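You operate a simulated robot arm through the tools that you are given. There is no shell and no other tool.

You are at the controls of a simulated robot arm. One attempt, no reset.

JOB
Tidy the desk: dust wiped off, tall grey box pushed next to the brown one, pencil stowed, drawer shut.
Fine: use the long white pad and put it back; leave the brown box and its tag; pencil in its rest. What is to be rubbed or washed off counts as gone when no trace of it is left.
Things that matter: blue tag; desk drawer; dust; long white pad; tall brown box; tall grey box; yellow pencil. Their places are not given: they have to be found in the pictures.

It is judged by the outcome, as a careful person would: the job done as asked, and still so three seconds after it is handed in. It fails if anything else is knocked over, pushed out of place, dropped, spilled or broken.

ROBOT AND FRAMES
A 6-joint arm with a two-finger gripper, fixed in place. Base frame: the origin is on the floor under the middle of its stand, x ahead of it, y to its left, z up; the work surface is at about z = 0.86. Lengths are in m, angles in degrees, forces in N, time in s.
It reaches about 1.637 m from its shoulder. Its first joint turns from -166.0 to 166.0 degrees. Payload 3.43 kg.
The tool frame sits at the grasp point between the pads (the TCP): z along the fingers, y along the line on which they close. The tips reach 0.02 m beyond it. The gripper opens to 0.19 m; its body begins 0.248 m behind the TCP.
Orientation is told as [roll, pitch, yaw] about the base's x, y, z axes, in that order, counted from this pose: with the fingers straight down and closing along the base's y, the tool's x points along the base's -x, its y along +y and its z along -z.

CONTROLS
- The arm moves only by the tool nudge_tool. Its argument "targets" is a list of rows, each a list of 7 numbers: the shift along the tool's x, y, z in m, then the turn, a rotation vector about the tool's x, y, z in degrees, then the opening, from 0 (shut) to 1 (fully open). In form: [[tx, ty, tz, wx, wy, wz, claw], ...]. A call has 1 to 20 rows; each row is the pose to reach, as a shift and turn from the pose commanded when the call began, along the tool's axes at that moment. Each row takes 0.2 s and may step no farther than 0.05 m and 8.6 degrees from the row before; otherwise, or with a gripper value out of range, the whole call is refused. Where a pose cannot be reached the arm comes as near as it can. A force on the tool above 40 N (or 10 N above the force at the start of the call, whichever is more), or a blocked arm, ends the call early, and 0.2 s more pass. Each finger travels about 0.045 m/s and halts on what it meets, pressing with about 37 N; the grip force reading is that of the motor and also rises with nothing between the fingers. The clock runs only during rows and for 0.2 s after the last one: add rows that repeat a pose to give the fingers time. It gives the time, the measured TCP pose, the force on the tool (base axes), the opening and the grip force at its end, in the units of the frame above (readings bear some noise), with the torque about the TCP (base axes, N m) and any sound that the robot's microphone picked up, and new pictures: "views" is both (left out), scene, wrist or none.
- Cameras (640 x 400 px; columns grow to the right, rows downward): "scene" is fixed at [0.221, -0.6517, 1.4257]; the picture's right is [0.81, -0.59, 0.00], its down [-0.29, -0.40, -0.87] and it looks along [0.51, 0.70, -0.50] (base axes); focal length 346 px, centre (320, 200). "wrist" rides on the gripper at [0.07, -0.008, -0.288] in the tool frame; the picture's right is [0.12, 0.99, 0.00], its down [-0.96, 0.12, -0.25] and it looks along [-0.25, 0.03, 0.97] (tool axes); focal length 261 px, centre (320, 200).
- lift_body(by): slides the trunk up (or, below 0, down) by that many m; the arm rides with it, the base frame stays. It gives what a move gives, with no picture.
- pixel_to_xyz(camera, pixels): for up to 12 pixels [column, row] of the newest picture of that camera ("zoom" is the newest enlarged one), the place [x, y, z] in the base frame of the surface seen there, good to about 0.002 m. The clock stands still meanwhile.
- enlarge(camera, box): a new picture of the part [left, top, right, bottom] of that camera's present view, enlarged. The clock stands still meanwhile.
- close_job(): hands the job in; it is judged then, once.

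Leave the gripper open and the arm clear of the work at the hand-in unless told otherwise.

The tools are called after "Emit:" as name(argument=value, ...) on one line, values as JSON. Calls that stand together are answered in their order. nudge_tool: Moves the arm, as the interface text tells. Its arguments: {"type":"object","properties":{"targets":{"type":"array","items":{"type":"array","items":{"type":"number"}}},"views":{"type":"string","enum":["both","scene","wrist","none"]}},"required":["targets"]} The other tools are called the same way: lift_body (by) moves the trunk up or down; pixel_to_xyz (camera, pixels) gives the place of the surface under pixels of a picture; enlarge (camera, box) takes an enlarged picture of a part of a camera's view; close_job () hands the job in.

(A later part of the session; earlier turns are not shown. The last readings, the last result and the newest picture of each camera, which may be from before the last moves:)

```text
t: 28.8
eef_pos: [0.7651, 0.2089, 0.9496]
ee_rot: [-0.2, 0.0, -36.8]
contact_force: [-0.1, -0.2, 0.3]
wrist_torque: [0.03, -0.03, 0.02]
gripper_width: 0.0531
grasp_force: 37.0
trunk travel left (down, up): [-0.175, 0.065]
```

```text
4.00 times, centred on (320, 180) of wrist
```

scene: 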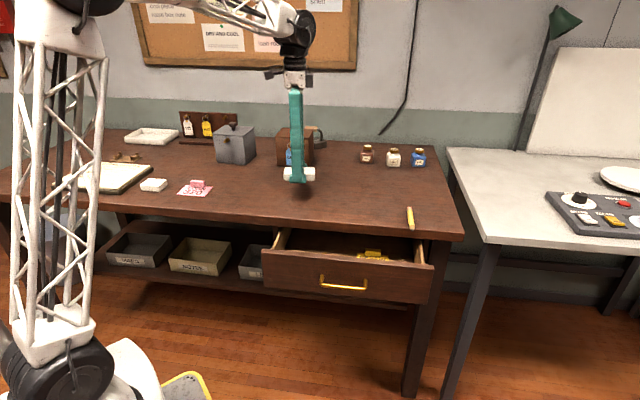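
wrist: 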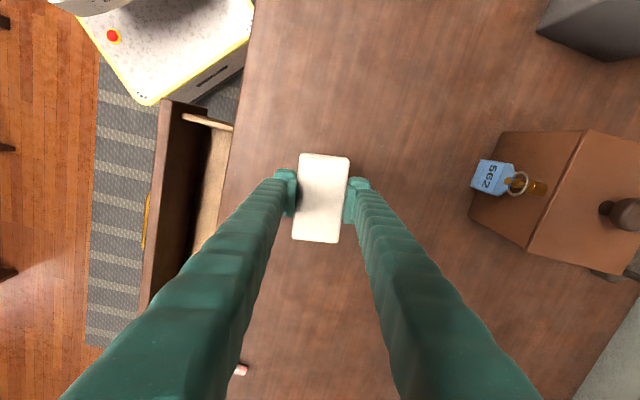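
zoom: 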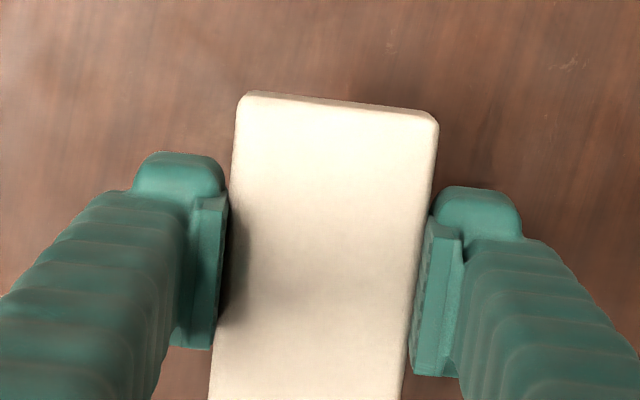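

The mark is unchanged, so it is wood grain; the dust is gone. Now the pad goes home: shift by (−0.144, +0.103) in the base, then lower close to the desk.

Emit:
nudge_tool(targets=[[0.045, -0.001, 0, 0, 0, 0, 0], [0.09, -0.002, 0, 0, 0, 0, 0], [0.135, -0.003, 0, 0, 0, 0, 0], [0.177, -0.004, 0, 0, 0, 0.2, 0], [0.177, -0.004, 0.035, 0, 0, 0.2, 0], [0.177, -0.004, 0.06, 0, 0, 0.2, 0], [0.177, -0.004, 0.066, 0, 0, 0.2, 0], [0.177, -0.004, 0.067, 0, 0, 0.2, 0]])

```text
t: 30.6
eef_pos: [0.6225, 0.3109, 0.8818]
ee_rot: [-0.1, 0.0, -37.1]
contact_force: [0.6, 0.2, 0.8]
wrist_torque: [-0.04, -0.01, 0.02]
gripper_width: 0.0529
grasp_force: 36.9
trunk travel left (down, up): [-0.175, 0.065]
```

scene: 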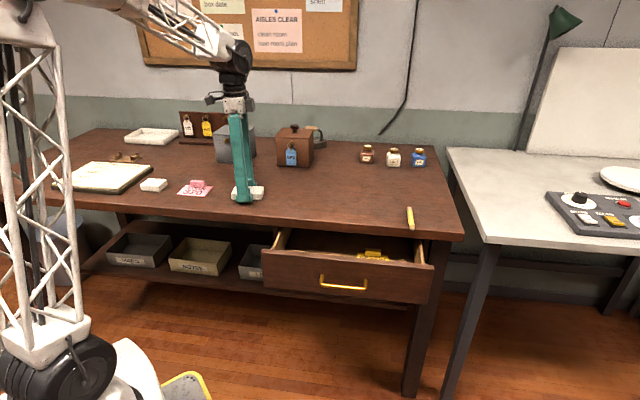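
wrist: 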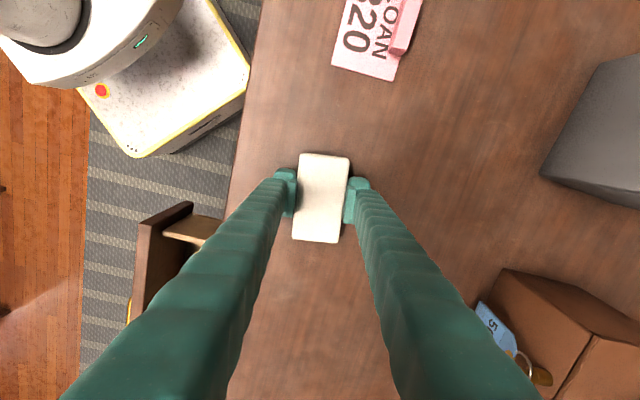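

Compared with the picture at pick-up, the card corners are about 2–3 px higher, so I'm roughly 2 mm short along tool +x. I correct that and lower the last millimetre to contact.

Emit:
nudge_tool(targets=[[0.002, 0, 0, 0, 0, 0, 0], [0.002, 0, 0.0008, 0, 0, 0, 0], [0.002, 0, 0.0016, 0, 0, 0, 0], [0.002, 0, 0.0016, 0, 0, 0, 0]])

```text
t: 31.6
eef_pos: [0.6215, 0.3117, 0.8789]
ee_rot: [-0.2, 0.0, -37.1]
contact_force: [-0.2, -0.6, 1.1]
wrist_torque: [0.03, -0.01, 0.04]
gripper_width: 0.053
grasp_force: 37.6
trunk travel left (down, up): [-0.175, 0.065]
```

scene: 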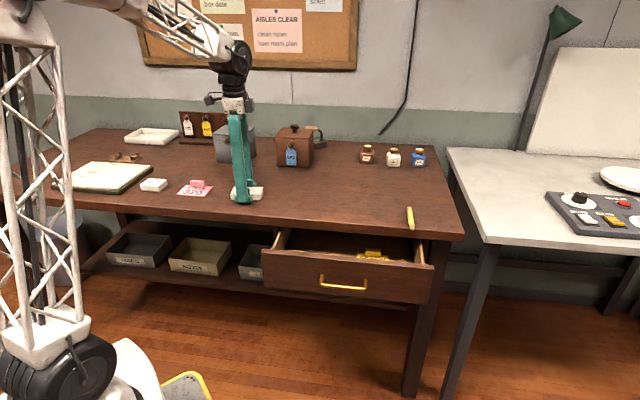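
wrist: 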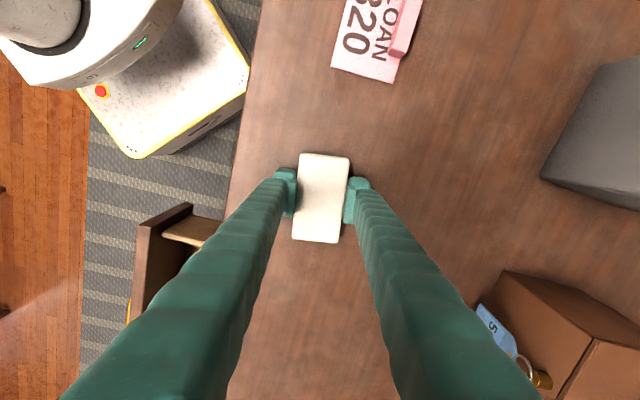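

Position now matches the pick-up (0.6215, 0.3117) with light contact. I open the fingers and rise.

Emit:
nudge_tool(targets=[[0, 0, 0, 0, 0, 0, 0.32], [0, 0, 0, 0, 0, 0, 0.4], [0, 0, 0, 0, 0, 0, 0.5], [0, 0, 0, 0, 0, 0, 0.5], [0, 0, -0.01, 0, 0, 0, 0.5], [0, 0, -0.05, 0, 0, 0, 0.5], [0, 0, -0.09, 0, 0, 0, 0.5], [0, 0, -0.13, 0, 0, 0, 0.5], [0, 0, -0.17, 0, 0, 0, 0.5], [0, 0, -0.19, 0, 0, 0, 0.5]])

```text
t: 33.8
eef_pos: [0.6223, 0.312, 1.0699]
ee_rot: [-0.1, 0.0, -37.1]
contact_force: [0.5, 0.2, 0.6]
wrist_torque: [0.0, 0.01, 0.02]
gripper_width: 0.0952
grasp_force: 0.2
trunk travel left (down, up): [-0.175, 0.065]
```

scene: 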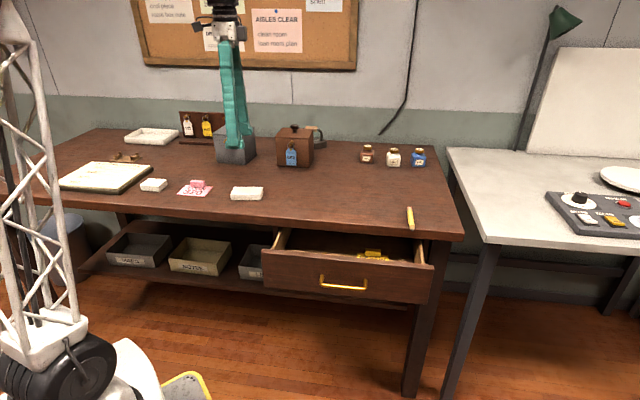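
wrist: 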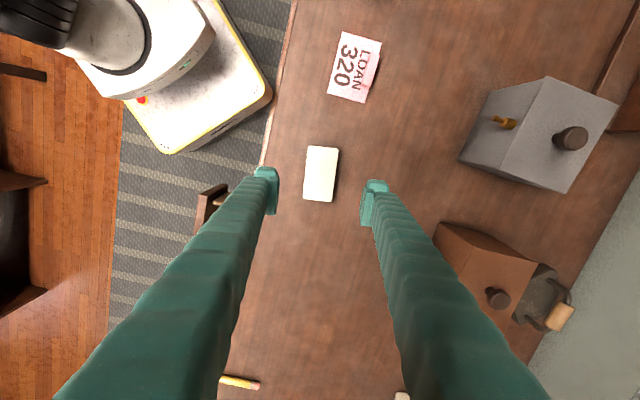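

The pad is back at scene (247,193) as at the start. Next is the grey box: I check the key rack's position to the left so the gripper has room there.

Emit:
enlarge(camera="scene", box=[172, 100, 268, 160])

Emit:
pixel_to_xyz(camera="scene", pixels=[[188, 127], [206, 126], [195, 112], [212, 145], [185, 143], [225, 117], [216, 137]])

Emit:
pixel_to_xyz(camera="wrist", pixels=[[547, 80], [616, 103], [564, 188], [526, 130], [572, 137], [462, 157], [441, 226], [533, 262], [500, 340], [612, 40]])

```text
6.67 times, centred on (220, 130) of scene
```

zoom: 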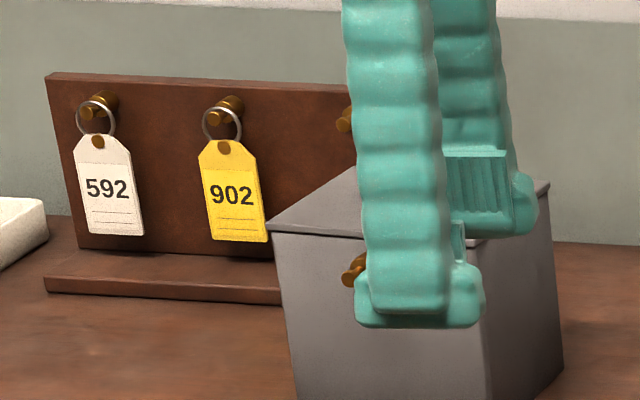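

```text
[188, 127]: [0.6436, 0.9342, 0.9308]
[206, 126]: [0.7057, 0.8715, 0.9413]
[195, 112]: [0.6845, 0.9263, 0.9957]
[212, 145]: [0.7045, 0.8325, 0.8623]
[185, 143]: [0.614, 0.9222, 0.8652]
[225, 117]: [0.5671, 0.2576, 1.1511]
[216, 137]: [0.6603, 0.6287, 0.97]
```

```text
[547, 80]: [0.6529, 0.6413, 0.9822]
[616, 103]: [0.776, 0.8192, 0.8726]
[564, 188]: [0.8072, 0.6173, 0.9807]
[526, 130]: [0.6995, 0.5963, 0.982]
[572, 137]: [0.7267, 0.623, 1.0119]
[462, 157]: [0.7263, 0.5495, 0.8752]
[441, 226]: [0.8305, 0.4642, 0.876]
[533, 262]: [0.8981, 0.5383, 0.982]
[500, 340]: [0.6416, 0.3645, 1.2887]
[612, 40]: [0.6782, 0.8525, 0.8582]
```

The tags hang at about v = 1.115, the box's back is at v = 1.01, so there is space on its left. I move at this height to the left of the grey box (0.627, 0.733), turn to yaw −45 and narrow the fingers to about 0.04 m.

Emit:
nudge_tool(targets=[[0.025, 0.034, 0, 0, 0, 1, 0.5], [0.05, 0.068, 0, 0, 0, 2, 0.45], [0.075, 0.102, 0, 0, 0, 3, 0.4], [0.1, 0.136, 0, 0, 0, 4, 0.35], [0.125, 0.17, 0, 0, 0, 5, 0.3], [0.15, 0.204, 0, 0, 0, 6, 0.25], [0.175, 0.238, 0, 0, 0, 7, 0.21], [0.2, 0.272, 0, 0, 0, 7.9, 0.21], [0.225, 0.306, 0, 0, 0, 7.9, 0.21], [0.25, 0.339, 0, 0, 0, 7.9, 0.21], [0.25, 0.339, 0, 0, 0, 7.9, 0.21]])

```text
t: 36.2
eef_pos: [0.6262, 0.7351, 1.0686]
ee_rot: [-0.1, -0.1, -45.0]
contact_force: [0.0, -0.5, -0.6]
wrist_torque: [-0.12, 0.03, 0.0]
gripper_width: 0.0401
grasp_force: 0.0
trunk travel left (down, up): [-0.175, 0.065]
```

scene: 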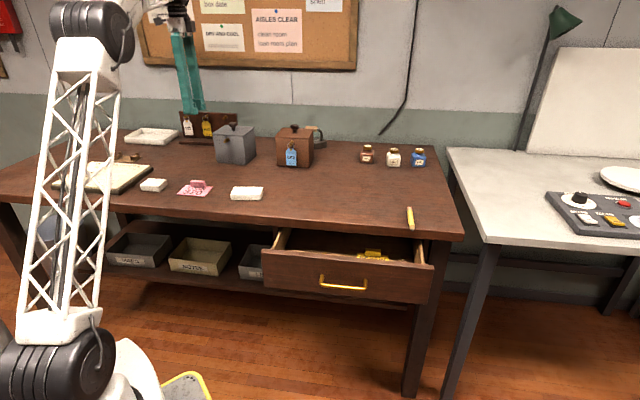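
wrist: 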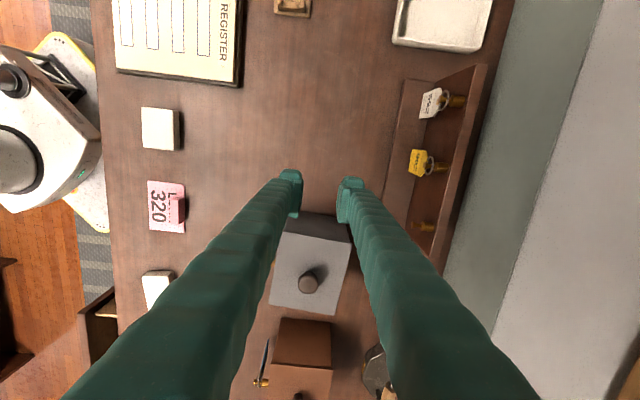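

The box sits straight ahead between the fingertips, aligned with the tool. I tilt the tool by 12° so the tips lead toward the box, and descend to TCP z ≈ 0.897 left of it.

Emit:
nudge_tool(targets=[[0, 0, 0.035, 0, -4, 0, 0.21], [0, 0, 0.075, 0, -8, 0, 0.21], [0, 0, 0.115, 0, -12, 0, 0.21], [0, 0, 0.145, 0, -12, 0, 0.21], [0, 0, 0.165, 0, -12, 0, 0.21], [0, 0, 0.172, 0, -12, 0, 0.21], [0, 0, 0.172, 0, -12, 0, 0.21]])

```text
t: 37.8
eef_pos: [0.6256, 0.735, 0.8969]
ee_rot: [-0.2, -12.1, -45.0]
contact_force: [0.2, 0.5, 0.2]
wrist_torque: [0.0, -0.01, -0.02]
gripper_width: 0.0401
grasp_force: 0.1
trunk travel left (down, up): [-0.175, 0.065]
```

scene: 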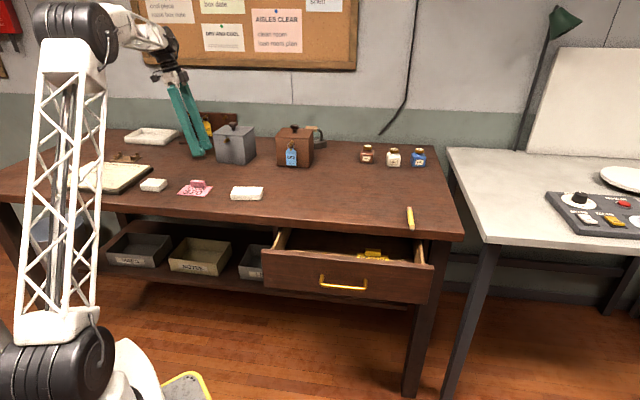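
wrist: 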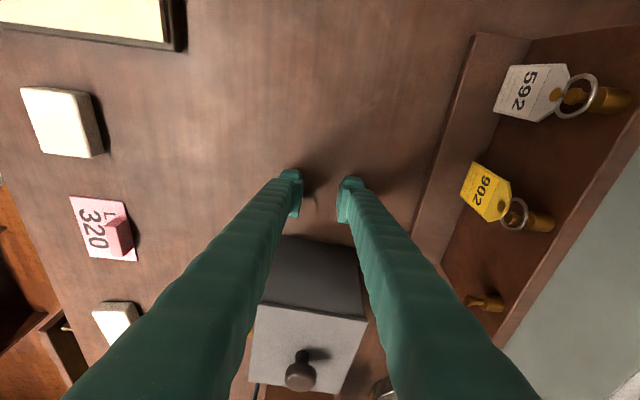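

Tilt is right and nothing is touched. I advance toward the box by 5 cm, slowing at the end, to see the remaining gap.

Emit:
nudge_tool(targets=[[-0.0196, 0, 0.0042, 0, 0, 0, 0.21], [-0.0342, 0, 0.0073, 0, 0, 0, 0.21], [-0.044, 0, 0.0094, 0, 0, 0, 0.21], [-0.0489, 0, 0.0104, 0, 0, 0, 0.21]])

Emit:
enlarge(camera="scene", box=[172, 100, 332, 200])

```text
t: 38.8
eef_pos: [0.6614, 0.6996, 0.8966]
ee_rot: [-0.2, -12.1, -44.9]
contact_force: [0.6, 0.2, -0.7]
wrist_torque: [-0.06, 0.0, -0.01]
gripper_width: 0.04
grasp_force: 0.0
trunk travel left (down, up): [-0.175, 0.065]
```

scene: 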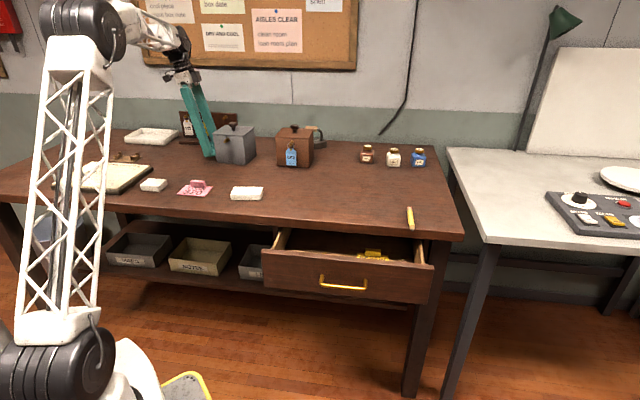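
wrist: 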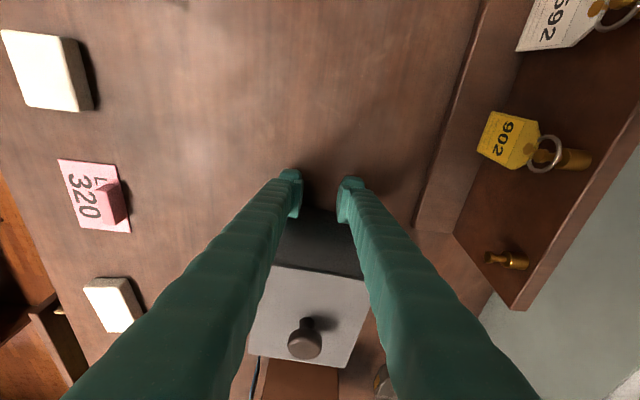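

```text
4.00 times, centred on (252, 150) of scene
```

zoom: 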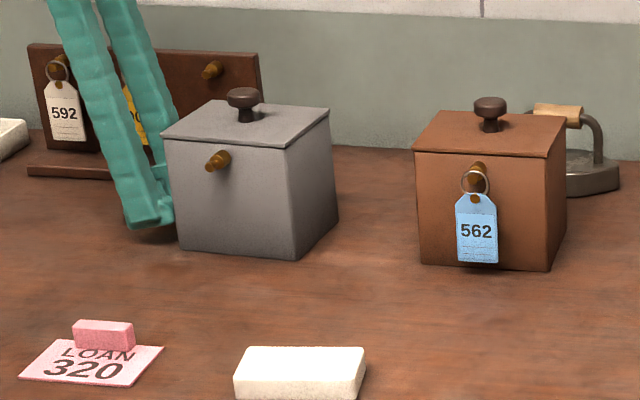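

Fingers lean away from the lid, so contact will be low on the body. I push slowly 8 cm along the row toward the brown box, then check.

Emit:
nudge_tool(targets=[[-0.0078, 0, 0.0017, 0, 0, 0, 0.21], [-0.0157, 0, 0.0033, 0, 0, 0, 0.21], [-0.0235, 0, 0.005, 0, 0, 0, 0.21], [-0.0313, 0, 0.0067, 0, 0, 0, 0.21], [-0.0391, 0, 0.0083, 0, 0, 0, 0.21], [-0.0469, 0, 0.01, 0, 0, 0, 0.21], [-0.0548, 0, 0.0116, 0, 0, 0, 0.21], [-0.0626, 0, 0.0133, 0, 0, 0, 0.21], [-0.0704, 0, 0.015, 0, 0, 0, 0.21], [-0.0782, 0, 0.0166, 0, 0, 0, 0.21]])

Emit:
enlarge(camera="scene", box=[188, 100, 348, 200])

```text
t: 41.0
eef_pos: [0.7172, 0.6421, 0.8968]
ee_rot: [-0.2, -12.2, -45.1]
contact_force: [-1.0, -0.4, -0.5]
wrist_torque: [0.0, -0.04, 0.0]
gripper_width: 0.0396
grasp_force: 0.1
trunk travel left (down, up): [-0.175, 0.065]
```

scene: 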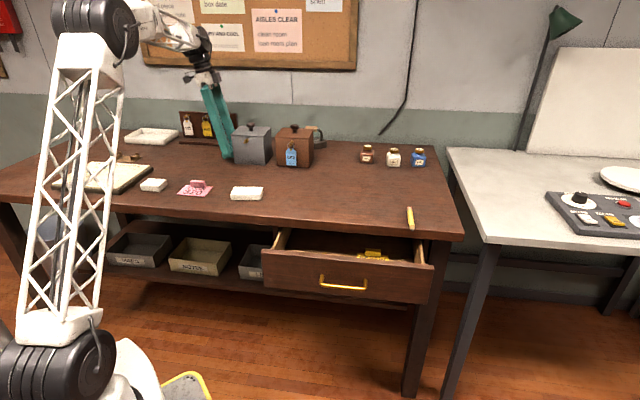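
wrist: 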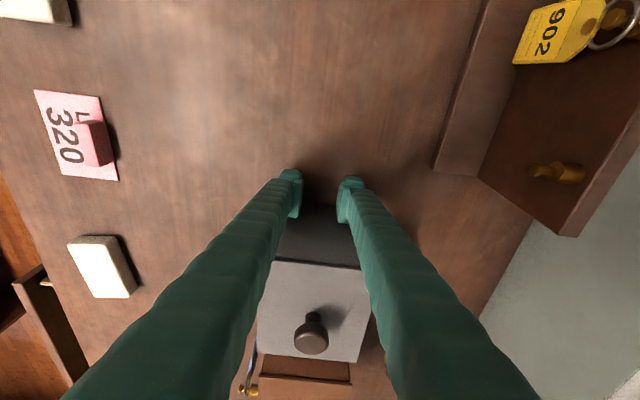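

```text
4.00 times, centred on (268, 150) of scene
```

zoom: 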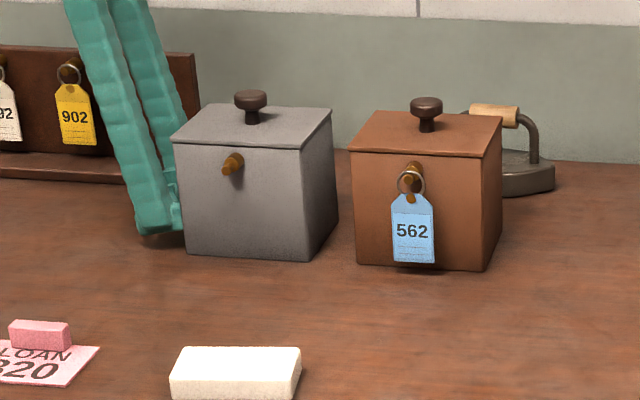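

The box slid neatly and stays upright. I measure the gap left between the boxes.

Emit:
pixel_to_xyz(camera="zoom", pixels=[[300, 255], [188, 250], [297, 152], [329, 113], [336, 215], [175, 150], [360, 258], [480, 267], [354, 155], [376, 114], [485, 160], [330, 240]])

Emit:
pixel_to_xyz(camera="wrist", pixels=[[258, 345], [358, 358], [275, 268], [362, 275], [264, 358], [349, 366], [258, 376], [350, 382]])

```text
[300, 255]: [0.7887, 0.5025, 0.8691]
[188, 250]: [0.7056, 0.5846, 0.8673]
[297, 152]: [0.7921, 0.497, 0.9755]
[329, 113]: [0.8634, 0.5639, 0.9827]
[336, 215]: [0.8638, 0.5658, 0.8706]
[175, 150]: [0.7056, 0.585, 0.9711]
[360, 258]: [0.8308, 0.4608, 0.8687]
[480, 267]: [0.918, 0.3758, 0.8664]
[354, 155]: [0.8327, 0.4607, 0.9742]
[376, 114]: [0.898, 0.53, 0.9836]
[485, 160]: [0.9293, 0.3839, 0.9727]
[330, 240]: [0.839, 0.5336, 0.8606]
```

```text
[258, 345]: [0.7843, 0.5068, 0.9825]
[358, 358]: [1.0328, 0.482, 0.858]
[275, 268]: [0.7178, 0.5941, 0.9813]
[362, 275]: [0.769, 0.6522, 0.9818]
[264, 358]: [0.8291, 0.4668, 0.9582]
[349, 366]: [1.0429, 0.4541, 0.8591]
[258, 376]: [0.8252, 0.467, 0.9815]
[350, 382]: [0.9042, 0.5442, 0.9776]
```

Grey's right edge is at u ≈ 0.212, brown's left at ≈ 0.255–0.26, so about 4.3 cm remain. I push 3.3 cm more, slowly, and measure again.

Emit:
nudge_tool(targets=[[-0.0078, 0, 0.0017, 0, 0, 0, 0.21], [-0.0157, 0, 0.0033, 0, 0, 0, 0.21], [-0.0235, 0, 0.005, 0, 0, 0, 0.21], [-0.0293, 0, 0.0062, 0, 0, 0, 0.21], [-0.0323, 0, 0.0069, 0, 0, 0, 0.21]])

Emit:
enlarge(camera="scene", box=[216, 110, 328, 180])

Emit:
enlarge(camera="wrist", box=[224, 280, 416, 400])

```text
t: 42.2
eef_pos: [0.7419, 0.6184, 0.8973]
ee_rot: [-0.2, -12.1, -44.9]
contact_force: [-1.3, 1.6, 0.8]
wrist_torque: [0.01, -0.05, 0.06]
gripper_width: 0.0401
grasp_force: 0.0
trunk travel left (down, up): [-0.175, 0.065]
```

scene: 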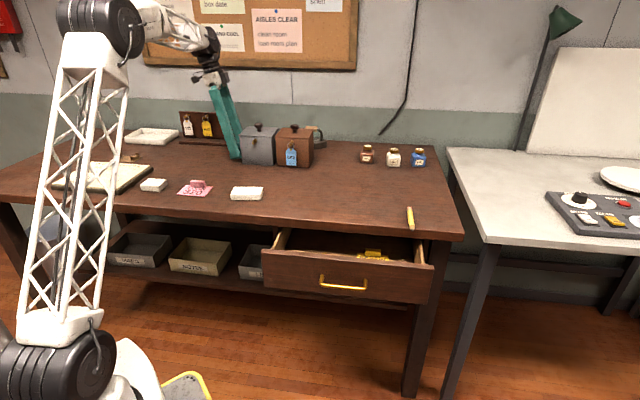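
wrist: 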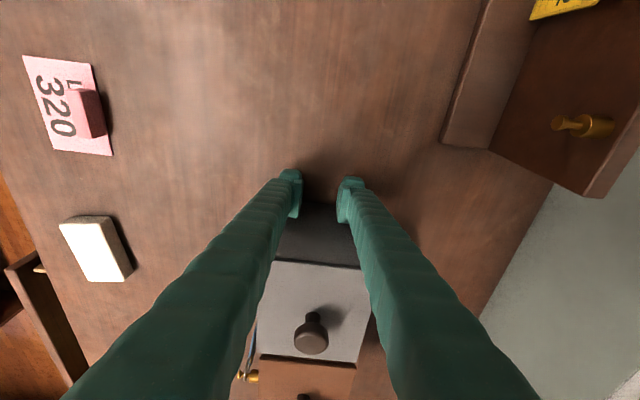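

```text
5.71 times, centred on (272, 145) of scene
```

zoom: 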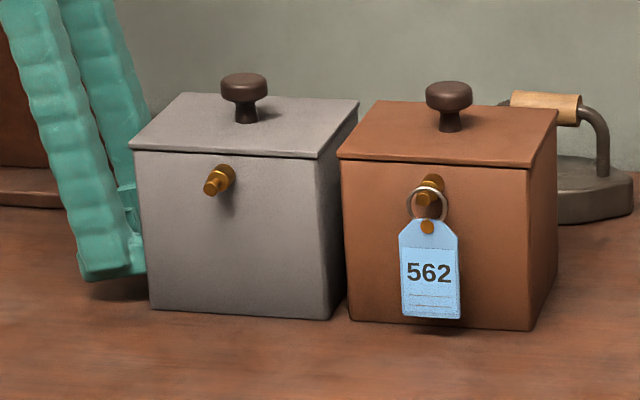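

```text
3.33 times, centred on (320, 340) of wrist
```

zoom: 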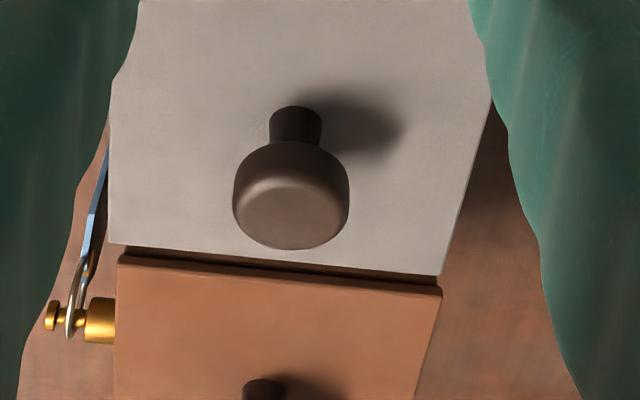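

Now the gap is small. I measure both lid edges in this zoom.

Emit:
pixel_to_xyz(camera="zoom", pixels=[[130, 242], [280, 256], [425, 271], [130, 259], [280, 276], [425, 292], [112, 240], [118, 257]])

Emit:
pixel_to_xyz(camera="scene", pixels=[[272, 164], [242, 163], [270, 138], [240, 136], [278, 164], [276, 138], [308, 166]])

```text
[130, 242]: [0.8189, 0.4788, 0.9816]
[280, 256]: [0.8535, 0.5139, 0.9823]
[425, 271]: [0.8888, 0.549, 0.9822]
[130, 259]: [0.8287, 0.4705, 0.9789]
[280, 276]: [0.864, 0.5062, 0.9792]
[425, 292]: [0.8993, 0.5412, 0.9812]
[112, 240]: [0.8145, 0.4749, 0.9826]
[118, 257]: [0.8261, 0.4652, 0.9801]
```

```text
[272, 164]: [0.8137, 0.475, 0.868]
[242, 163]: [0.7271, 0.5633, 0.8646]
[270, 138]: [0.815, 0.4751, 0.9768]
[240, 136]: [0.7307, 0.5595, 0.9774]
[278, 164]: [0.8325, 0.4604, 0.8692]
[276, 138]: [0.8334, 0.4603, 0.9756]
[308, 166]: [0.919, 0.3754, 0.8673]
```

Lid gap is about 12 mm and parallel. I push 7 mm more so that roughly 4–5 mm remain without touching the brown box.

Emit:
nudge_tool(targets=[[-0.0029, 0, 0.0006, 0, 0, 0, 0.21], [-0.0054, 0, 0.0012, 0, 0, 0, 0.21], [-0.0068, 0, 0.0015, 0, 0, 0, 0.21], [-0.0068, 0, 0.0015, 0, 0, 0, 0.21]])

Emit:
enlarge(camera="wrist", box=[224, 280, 416, 400])

```text
t: 43.2
eef_pos: [0.7455, 0.6124, 0.8978]
ee_rot: [-0.1, -12.1, -45.0]
contact_force: [-1.5, 0.9, 0.4]
wrist_torque: [0.0, 0.01, 0.04]
gripper_width: 0.04
grasp_force: 0.0
trunk travel left (down, up): [-0.175, 0.065]
```

scene: 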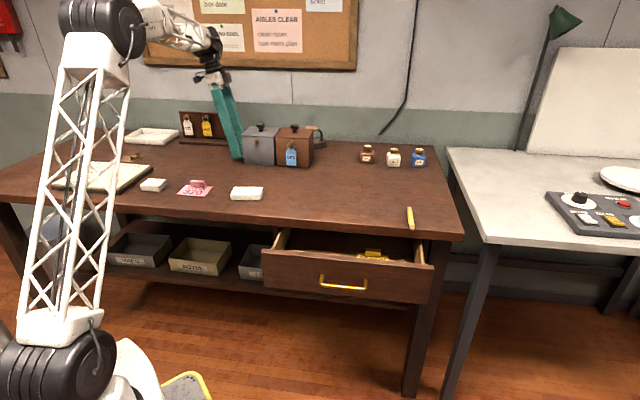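
wrist: 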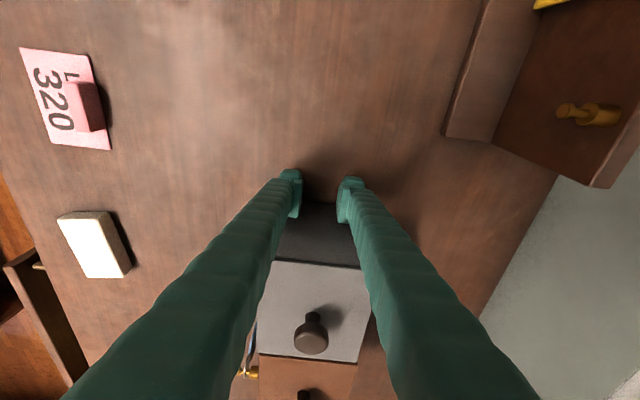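

```text
3.33 times, centred on (320, 340) of wrist
```

zoom: 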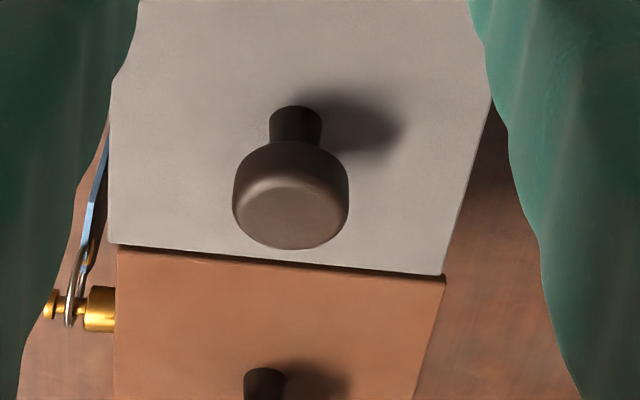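

The gap is now a thin line. I measure it once more.

Emit:
pixel_to_xyz(camera="zoom", pixels=[[140, 242], [280, 256], [425, 271], [140, 254], [280, 268], [425, 284], [140, 250], [280, 264]])

Emit:
enlarge(camera="scene", box=[232, 115, 320, 170])

Emit:
pixel_to_xyz(camera="scene", pixels=[[278, 164], [276, 138], [308, 166], [290, 160], [275, 164], [272, 138]])

```text
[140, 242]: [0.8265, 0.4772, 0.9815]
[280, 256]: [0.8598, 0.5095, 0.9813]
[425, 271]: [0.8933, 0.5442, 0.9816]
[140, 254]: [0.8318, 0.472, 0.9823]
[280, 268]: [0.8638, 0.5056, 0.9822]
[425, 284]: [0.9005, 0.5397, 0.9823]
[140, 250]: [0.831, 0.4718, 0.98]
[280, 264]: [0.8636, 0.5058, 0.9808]
```

```text
7.27 times, centred on (276, 142) of scene
```

zoom: 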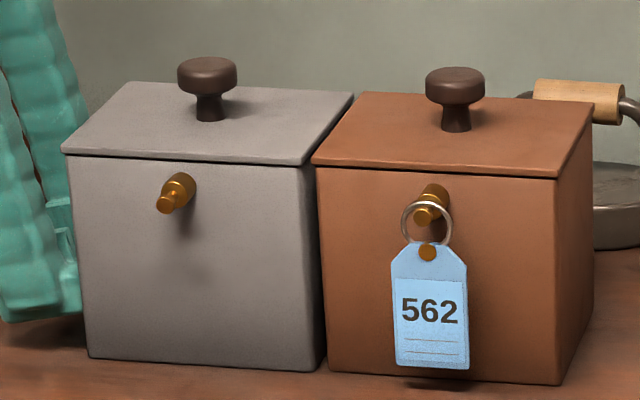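

```text
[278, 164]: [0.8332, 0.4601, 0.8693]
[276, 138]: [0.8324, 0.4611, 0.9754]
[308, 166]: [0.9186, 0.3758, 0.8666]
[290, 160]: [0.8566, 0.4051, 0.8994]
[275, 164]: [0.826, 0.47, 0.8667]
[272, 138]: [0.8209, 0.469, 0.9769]
```

Lid gap is about 5 mm and the brown box hasn't moved. I close it by 2 mm more, then back away from the box.

Emit:
nudge_tool(targets=[[-0.001, 0, 0.0002, 0, 0, 0, 0.21], [-0.002, 0, 0.0004, 0, 0, 0, 0.21], [-0.002, 0, 0.0004, 0, 0, 0, 0.21]])

Emit:
enlarge(camera="wrist", box=[256, 330, 368, 400])

```text
t: 44.0
eef_pos: [0.7477, 0.612, 0.8977]
ee_rot: [-0.2, -12.0, -44.9]
contact_force: [-1.0, 1.1, 0.8]
wrist_torque: [-0.04, -0.02, -0.02]
gripper_width: 0.0397
grasp_force: 0.2
trunk travel left (down, up): [-0.175, 0.065]
```

scene: 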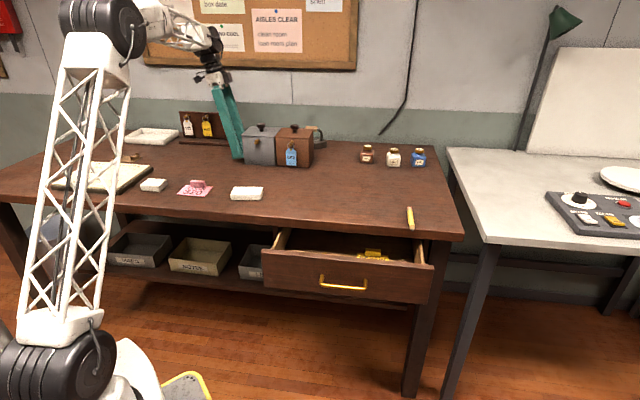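
wrist: 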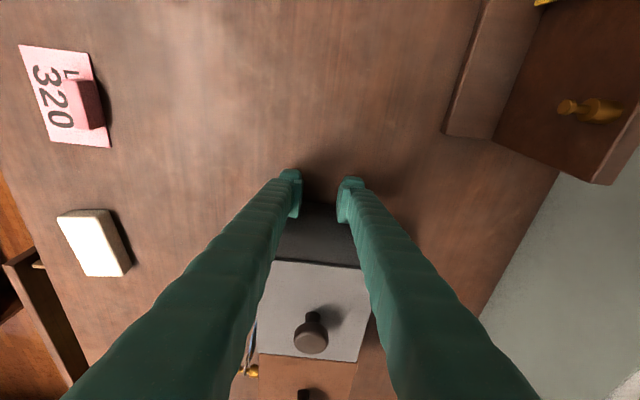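

```text
5.71 times, centred on (312, 365) of wrist
```

zoom: 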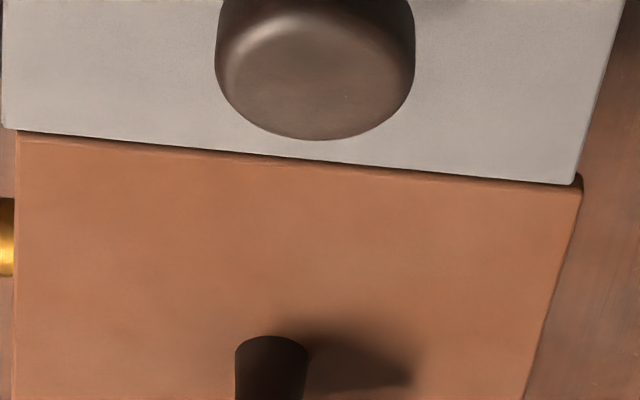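

The boxes now stand side by side with a hairline gap. I back the fingers off 6 cm, then rise and undo the tilt.

Emit:
nudge_tool(targets=[[0.0196, 0, -0.0042, 0, 0, 0, 0.21], [0.0391, 0, -0.0083, 0, 0, 0, 0.21], [0.0587, 0, -0.0125, 0, 0, 0, 0.21], [0.0504, 0, -0.0516, 0, 0, 0, 0.21], [0.0421, 0, -0.0907, 0, 4, 0, 0.21], [0.0338, 0, -0.1298, 0, 8, 0, 0.21], [0.0233, 0, -0.179, 0, 12, 0, 0.21], [0.0233, 0, -0.179, 0, 12, 0, 0.21]])

```text
refused: row 7 steps farther than a row can; nothing moved
```

Refused because row 7 stepped 50.3 mm; I split it finer.

Emit:
nudge_tool(targets=[[0.0196, 0, -0.0042, 0, 0, 0, 0.21], [0.0391, 0, -0.0083, 0, 0, 0, 0.21], [0.0587, 0, -0.0125, 0, 0, 0, 0.21], [0.0504, 0, -0.0516, 0, 0, 0, 0.21], [0.0421, 0, -0.0907, 0, 4, 0, 0.21], [0.0338, 0, -0.1298, 0, 8, 0, 0.21], [0.0285, 0, -0.1544, 0, 10, 0, 0.21], [0.0233, 0, -0.179, 0, 12, 0, 0.21], [0.0233, 0, -0.179, 0, 12, 0, 0.21]])

```text
t: 46.0
eef_pos: [0.704, 0.6554, 1.0678]
ee_rot: [-0.1, 0.0, -45.0]
contact_force: [-0.8, -0.4, -0.2]
wrist_torque: [-0.02, -0.02, -0.03]
gripper_width: 0.0398
grasp_force: 0.0
trunk travel left (down, up): [-0.175, 0.065]
```

scene: 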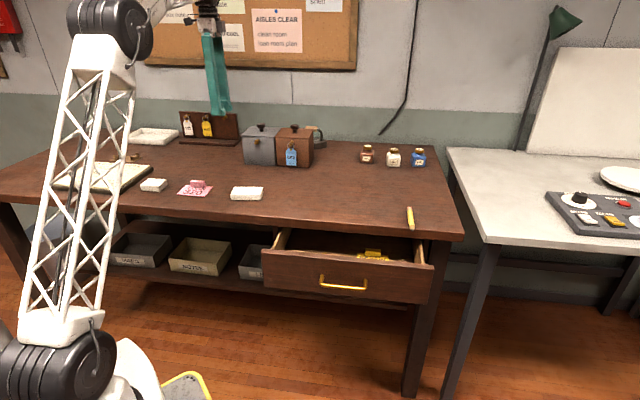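
wrist: 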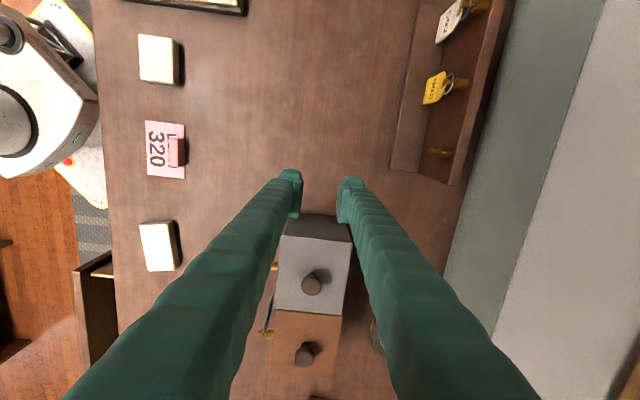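

The boxes are clear. Next the pencil at about (0.944, −0.108), lying at +45° with its point at the front edge. I travel there at safe height and turn to yaw +45 so the fingers close across it.

Emit:
nudge_tool(targets=[[-0.0394, -0.0205, -0.006, 0, 0, -5, 0.25], [-0.0788, -0.0411, -0.012, 0, 0, -10, 0.3], [-0.1182, -0.0616, -0.018, 0, 0, -15, 0.35], [-0.1576, -0.0822, -0.024, 0, 0, -20, 0.4], [-0.197, -0.1027, -0.03, 0, 0, -25, 0.4], [-0.2364, -0.1233, -0.03, 0, 0, -30, 0.4], [-0.2758, -0.1438, -0.03, 0, 0, -35, 0.4], [-0.3152, -0.1644, -0.03, 0, 0, -40, 0.4], [-0.3546, -0.1849, -0.03, 0, 0, -45, 0.4], [-0.394, -0.2054, -0.03, 0, 0, -50, 0.4], [-0.4334, -0.226, -0.03, 0, 0, -55, 0.4], [-0.4728, -0.2465, -0.03, 0, 0, -60, 0.4], [-0.5122, -0.2671, -0.03, 0, 0, -65, 0.4], [-0.5516, -0.2876, -0.03, 0, 0, -70, 0.4], [-0.591, -0.3082, -0.03, 0, 0, -75, 0.4], [-0.6304, -0.3287, -0.03, 0, 0, -80, 0.4], [-0.6698, -0.3492, -0.03, 0, 0, -85, 0.4], [-0.7092, -0.3698, -0.03, 0, 0, -90, 0.4], [-0.7092, -0.3698, -0.03, 0, 0, -90, 0.4]])

```text
t: 50.0
eef_pos: [0.9451, -0.1065, 1.1011]
ee_rot: [-0.1, 0.2, 45.1]
contact_force: [0.9, -0.4, -0.3]
wrist_torque: [0.03, 0.04, -0.01]
gripper_width: 0.0762
grasp_force: 0.0
trunk travel left (down, up): [-0.175, 0.065]
```

scene: 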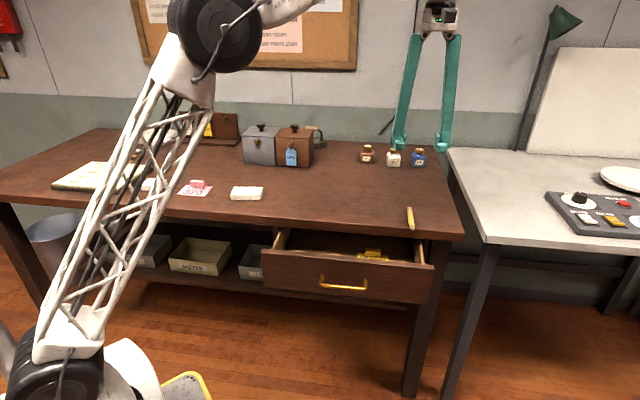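
wrist: 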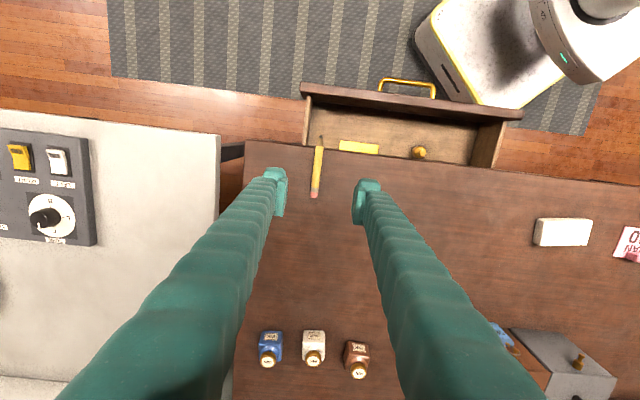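

The pencil shows from (320,140), its point slightly over the edge, to (313,197). It is parallel to the tool's x. I zoom in to fix its position.

Emit:
enlarge(camera="wrist", box=[272, 125, 368, 205])

Emit:
pixel_to_xyz(camera="zoom", pixels=[[315, 105], [310, 180], [300, 280], [290, 370], [282, 420], [274, 470]])

Emit:
pixel_to_xyz(camera="wrist", pixels=[[319, 150], [317, 165], [315, 180], [314, 193], [300, 152], [340, 157]])

```text
5.00 times, centred on (320, 165) of wrist
```

zoom: 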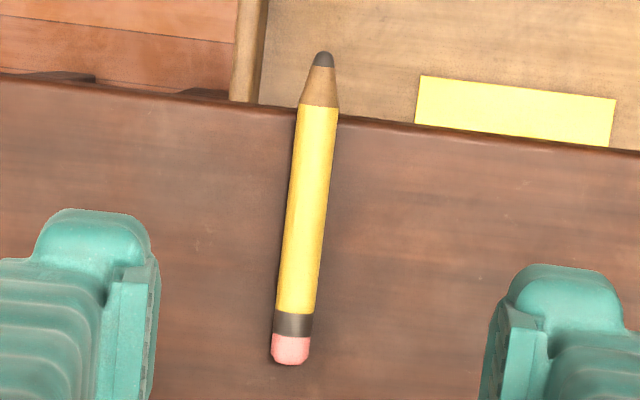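

```text
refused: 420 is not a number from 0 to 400
```

```text
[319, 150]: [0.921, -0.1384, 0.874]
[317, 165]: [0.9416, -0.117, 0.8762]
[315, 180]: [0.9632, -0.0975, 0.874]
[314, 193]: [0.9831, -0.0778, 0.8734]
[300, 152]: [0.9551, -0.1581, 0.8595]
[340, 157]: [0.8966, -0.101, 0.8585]
```

I read more points on the pencil from the zoom.

Emit:
pixel_to_xyz(camera="zoom", pixels=[[322, 58], [319, 100], [312, 150], [306, 200], [300, 260], [293, 325], [290, 358], [286, 210], [328, 212], [318, 122], [200, 105], [450, 130]])

```text
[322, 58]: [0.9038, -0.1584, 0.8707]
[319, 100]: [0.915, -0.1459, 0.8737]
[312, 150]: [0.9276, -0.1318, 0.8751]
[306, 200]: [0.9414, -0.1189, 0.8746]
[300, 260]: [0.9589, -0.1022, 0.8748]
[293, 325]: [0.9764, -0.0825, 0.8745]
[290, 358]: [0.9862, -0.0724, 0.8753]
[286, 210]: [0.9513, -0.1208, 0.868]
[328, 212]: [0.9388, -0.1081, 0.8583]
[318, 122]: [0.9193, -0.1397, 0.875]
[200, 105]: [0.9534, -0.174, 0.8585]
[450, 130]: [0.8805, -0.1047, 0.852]
```

Pencil centre is (0.946, −0.1145), axis about 46°, diameter about 16 mm, length about 0.12 m. I correct by x +5 mm, y −6.3 mm and descend to TCP z ≈ 0.883.

Emit:
nudge_tool(targets=[[0.005, -0.0063, 0.04, 0, 0, 0, 0.4], [0.005, -0.0063, 0.08, 0, 0, 0, 0.35], [0.005, -0.0063, 0.12, 0, 0, 0, 0.3], [0.005, -0.0063, 0.16, 0, 0, 0, 0.3], [0.005, -0.0063, 0.19, 0, 0, 0, 0.3], [0.005, -0.0063, 0.205, 0, 0, 0, 0.3], [0.005, -0.0063, 0.205, 0, 0, 0, 0.3]])

Emit:
enlarge(camera="wrist", box=[256, 125, 384, 245])

```text
t: 51.6
eef_pos: [0.9468, -0.1179, 0.8961]
ee_rot: [-0.1, 0.2, 45.0]
contact_force: [-0.8, -0.6, 1.2]
wrist_torque: [0.01, -0.03, 0.03]
gripper_width: 0.0568
grasp_force: 0.3
trunk travel left (down, up): [-0.175, 0.065]
```

scene: 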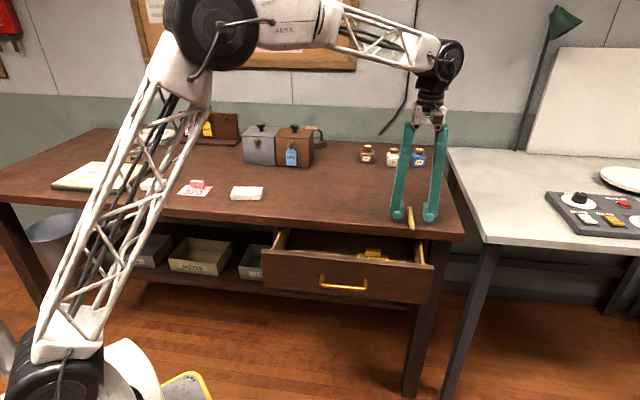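
wrist: 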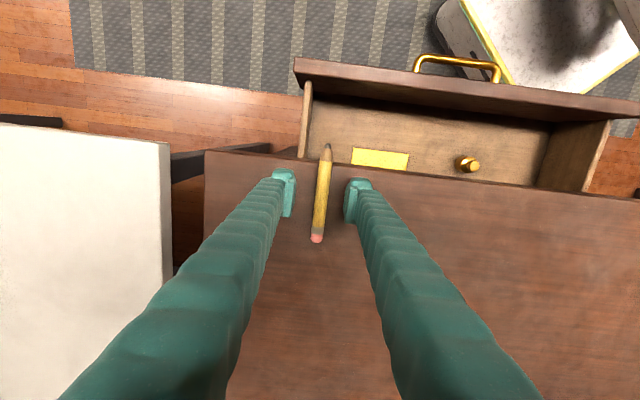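

```text
3.33 times, centred on (320, 185) of wrist
```

zoom: 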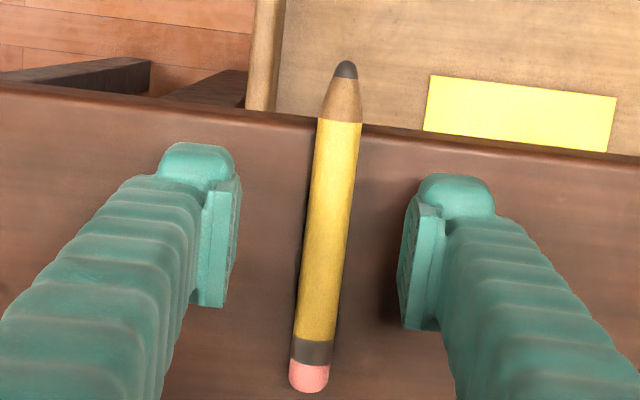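

The pencil is centred between the fingers. I shift 3 mm toward its middle, lower the last 13 mm and close gently.

Emit:
nudge_tool(targets=[[0.003, 0, 0.006, 0, 0, 0, 0.3], [0.003, 0, 0.012, 0, 0, 0, 0.3], [0.003, 0, 0.0135, 0, 0, 0, 0.3], [0.003, 0, 0.0135, 0, 0, 0, 0.2], [0.003, 0, 0.0135, 0, 0, 0, 0.1], [0.003, 0, 0.0135, 0, 0, 0, 0.05], [0.003, 0, 0.0135, 0, 0, 0, 0], [0.003, 0, 0.0135, 0, 0, 0, 0], [0.003, 0, 0.0135, 0, 0, 0, 0]])

Emit:
enlarge(camera="wrist", box=[256, 125, 384, 245])

```text
t: 53.6
eef_pos: [0.945, -0.1201, 0.8822]
ee_rot: [-0.1, 0.3, 45.0]
contact_force: [0.0, 0.1, 1.7]
wrist_torque: [0.02, 0.0, 0.04]
gripper_width: 0.0119
grasp_force: 36.9
trunk travel left (down, up): [-0.175, 0.065]
```

scene: 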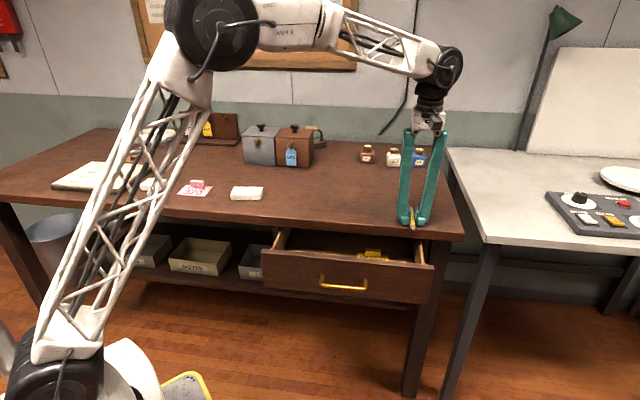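
wrist: 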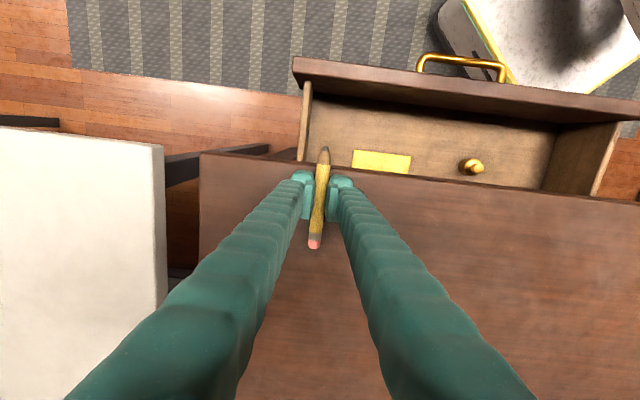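

```text
3.33 times, centred on (320, 185) of wrist
```

zoom: 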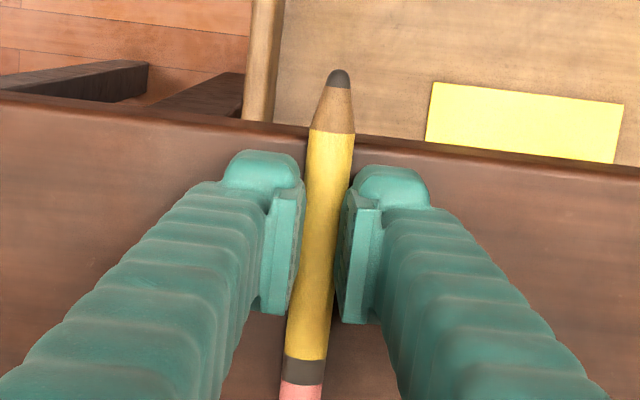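

Gripped at 0.012 m with 37 N. I lift it 4 cm and check that it stays level in the grip.

Emit:
nudge_tool(targets=[[0, 0, -0.01, 0, 0, 0, 0], [0, 0, -0.025, 0, 0, 0, 0], [0, 0, -0.045, 0, 0, 0, 0], [0, 0, -0.07, 0, 0, 0, 0], [0, 0, -0.1, 0, 0, 0, 0], [0, 0, -0.1, 0, 0, 0, 0]])

Emit:
enlarge(camera="wrist", box=[256, 125, 384, 265])

Emit:
enlarge(camera="scene", box=[376, 140, 472, 220])

```text
t: 55.0
eef_pos: [0.9443, -0.119, 0.98]
ee_rot: [-0.1, 0.2, 45.0]
contact_force: [-0.8, -0.2, 0.3]
wrist_torque: [0.02, 0.02, 0.02]
gripper_width: 0.0115
grasp_force: 36.9
trunk travel left (down, up): [-0.175, 0.065]
```

scene: 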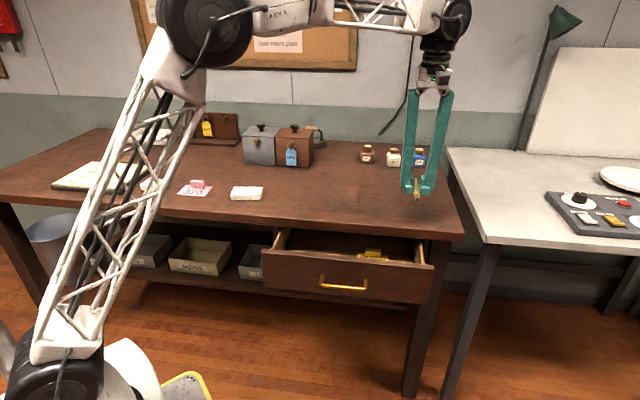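
wrist: 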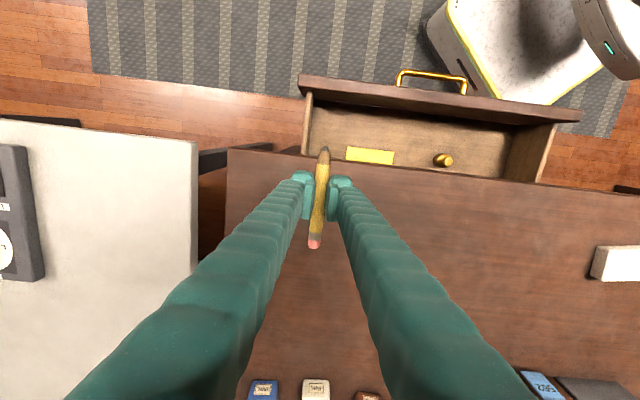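

```text
2.86 times, centred on (320, 195) of wrist
```

zoom: 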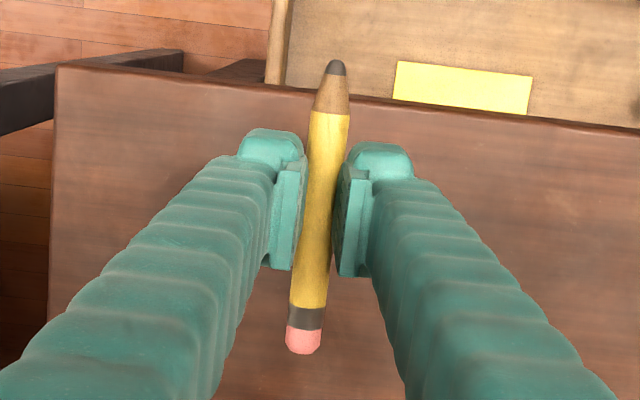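

```text
5.00 times, centred on (424, 180) of scene
```

zoom: 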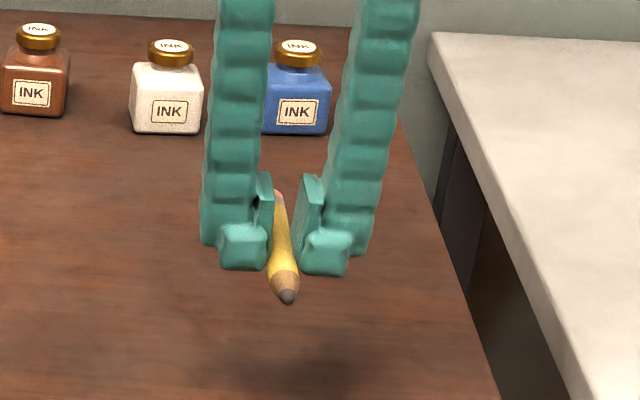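

The pencil is held firmly. I read its points to check it's level and where it sits relative to the TCP.

Emit:
pixel_to_xyz(camera="wrist", pixels=[[324, 150], [323, 160], [321, 180], [318, 215], [316, 235], [314, 244]])

```text
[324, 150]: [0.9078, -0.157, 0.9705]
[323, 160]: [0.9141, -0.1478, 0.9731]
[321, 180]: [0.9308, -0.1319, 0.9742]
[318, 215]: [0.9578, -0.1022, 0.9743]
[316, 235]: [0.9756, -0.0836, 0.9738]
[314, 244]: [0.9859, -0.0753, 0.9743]
```

The pencil is level, with its top about 6–7 mm below the TCP and its ends at about −0.054 and +0.062 m. I raise it and carry it half-way toward the rest, turning by 45°, on a path well in front of the boxes.

Emit:
nudge_tool(targets=[[0, 0, -0.045, 0, 0, 0, 0], [0, 0, -0.09, 0, 0, 0, 0], [-0.0114, 0.0433, -0.1, 0, 0, 3.5, 0], [-0.0229, 0.0866, -0.1, 0, 0, 7, 0], [-0.0343, 0.1298, -0.1, 0, 0, 10.5, 0], [-0.0458, 0.1731, -0.1, 0, 0, 14, 0], [-0.0572, 0.2164, -0.1, 0, 0, 17.5, 0], [-0.0687, 0.2597, -0.1, 0, 0, 21, 0], [-0.0801, 0.3029, -0.1, 0, 0, 24.5, 0], [-0.0916, 0.3462, -0.1, 0, 0, 28, 0], [-0.103, 0.3895, -0.1, 0, 0, 31.5, 0], [-0.1145, 0.4328, -0.1, 0, 0, 35, 0], [-0.1259, 0.476, -0.1, 0, 0, 38.5, 0], [-0.1374, 0.5193, -0.1, 0, 0, 42, 0], [-0.1488, 0.5626, -0.1, 0, 0, 45, 0], [-0.1488, 0.5626, -0.1, 0, 0, 45, 0]])

```text
t: 58.4
eef_pos: [0.6492, 0.3856, 1.0797]
ee_rot: [-0.3, 0.0, 0.0]
contact_force: [-1.0, -0.4, 0.0]
wrist_torque: [-0.01, -0.01, 0.0]
gripper_width: 0.0112
grasp_force: 37.3
trunk travel left (down, up): [-0.175, 0.065]
```

scene: 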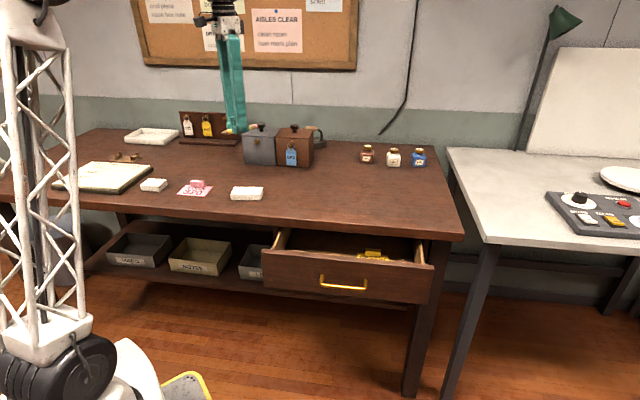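
wrist: 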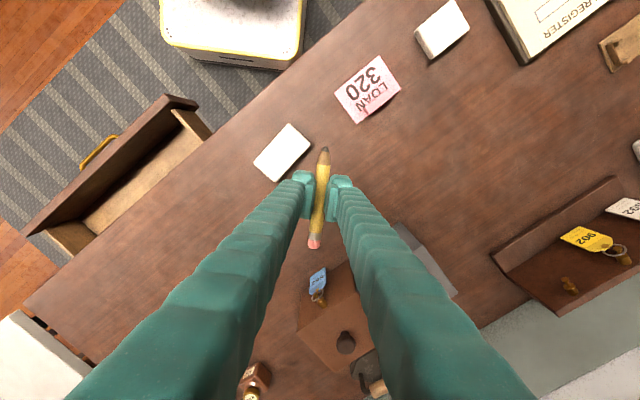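

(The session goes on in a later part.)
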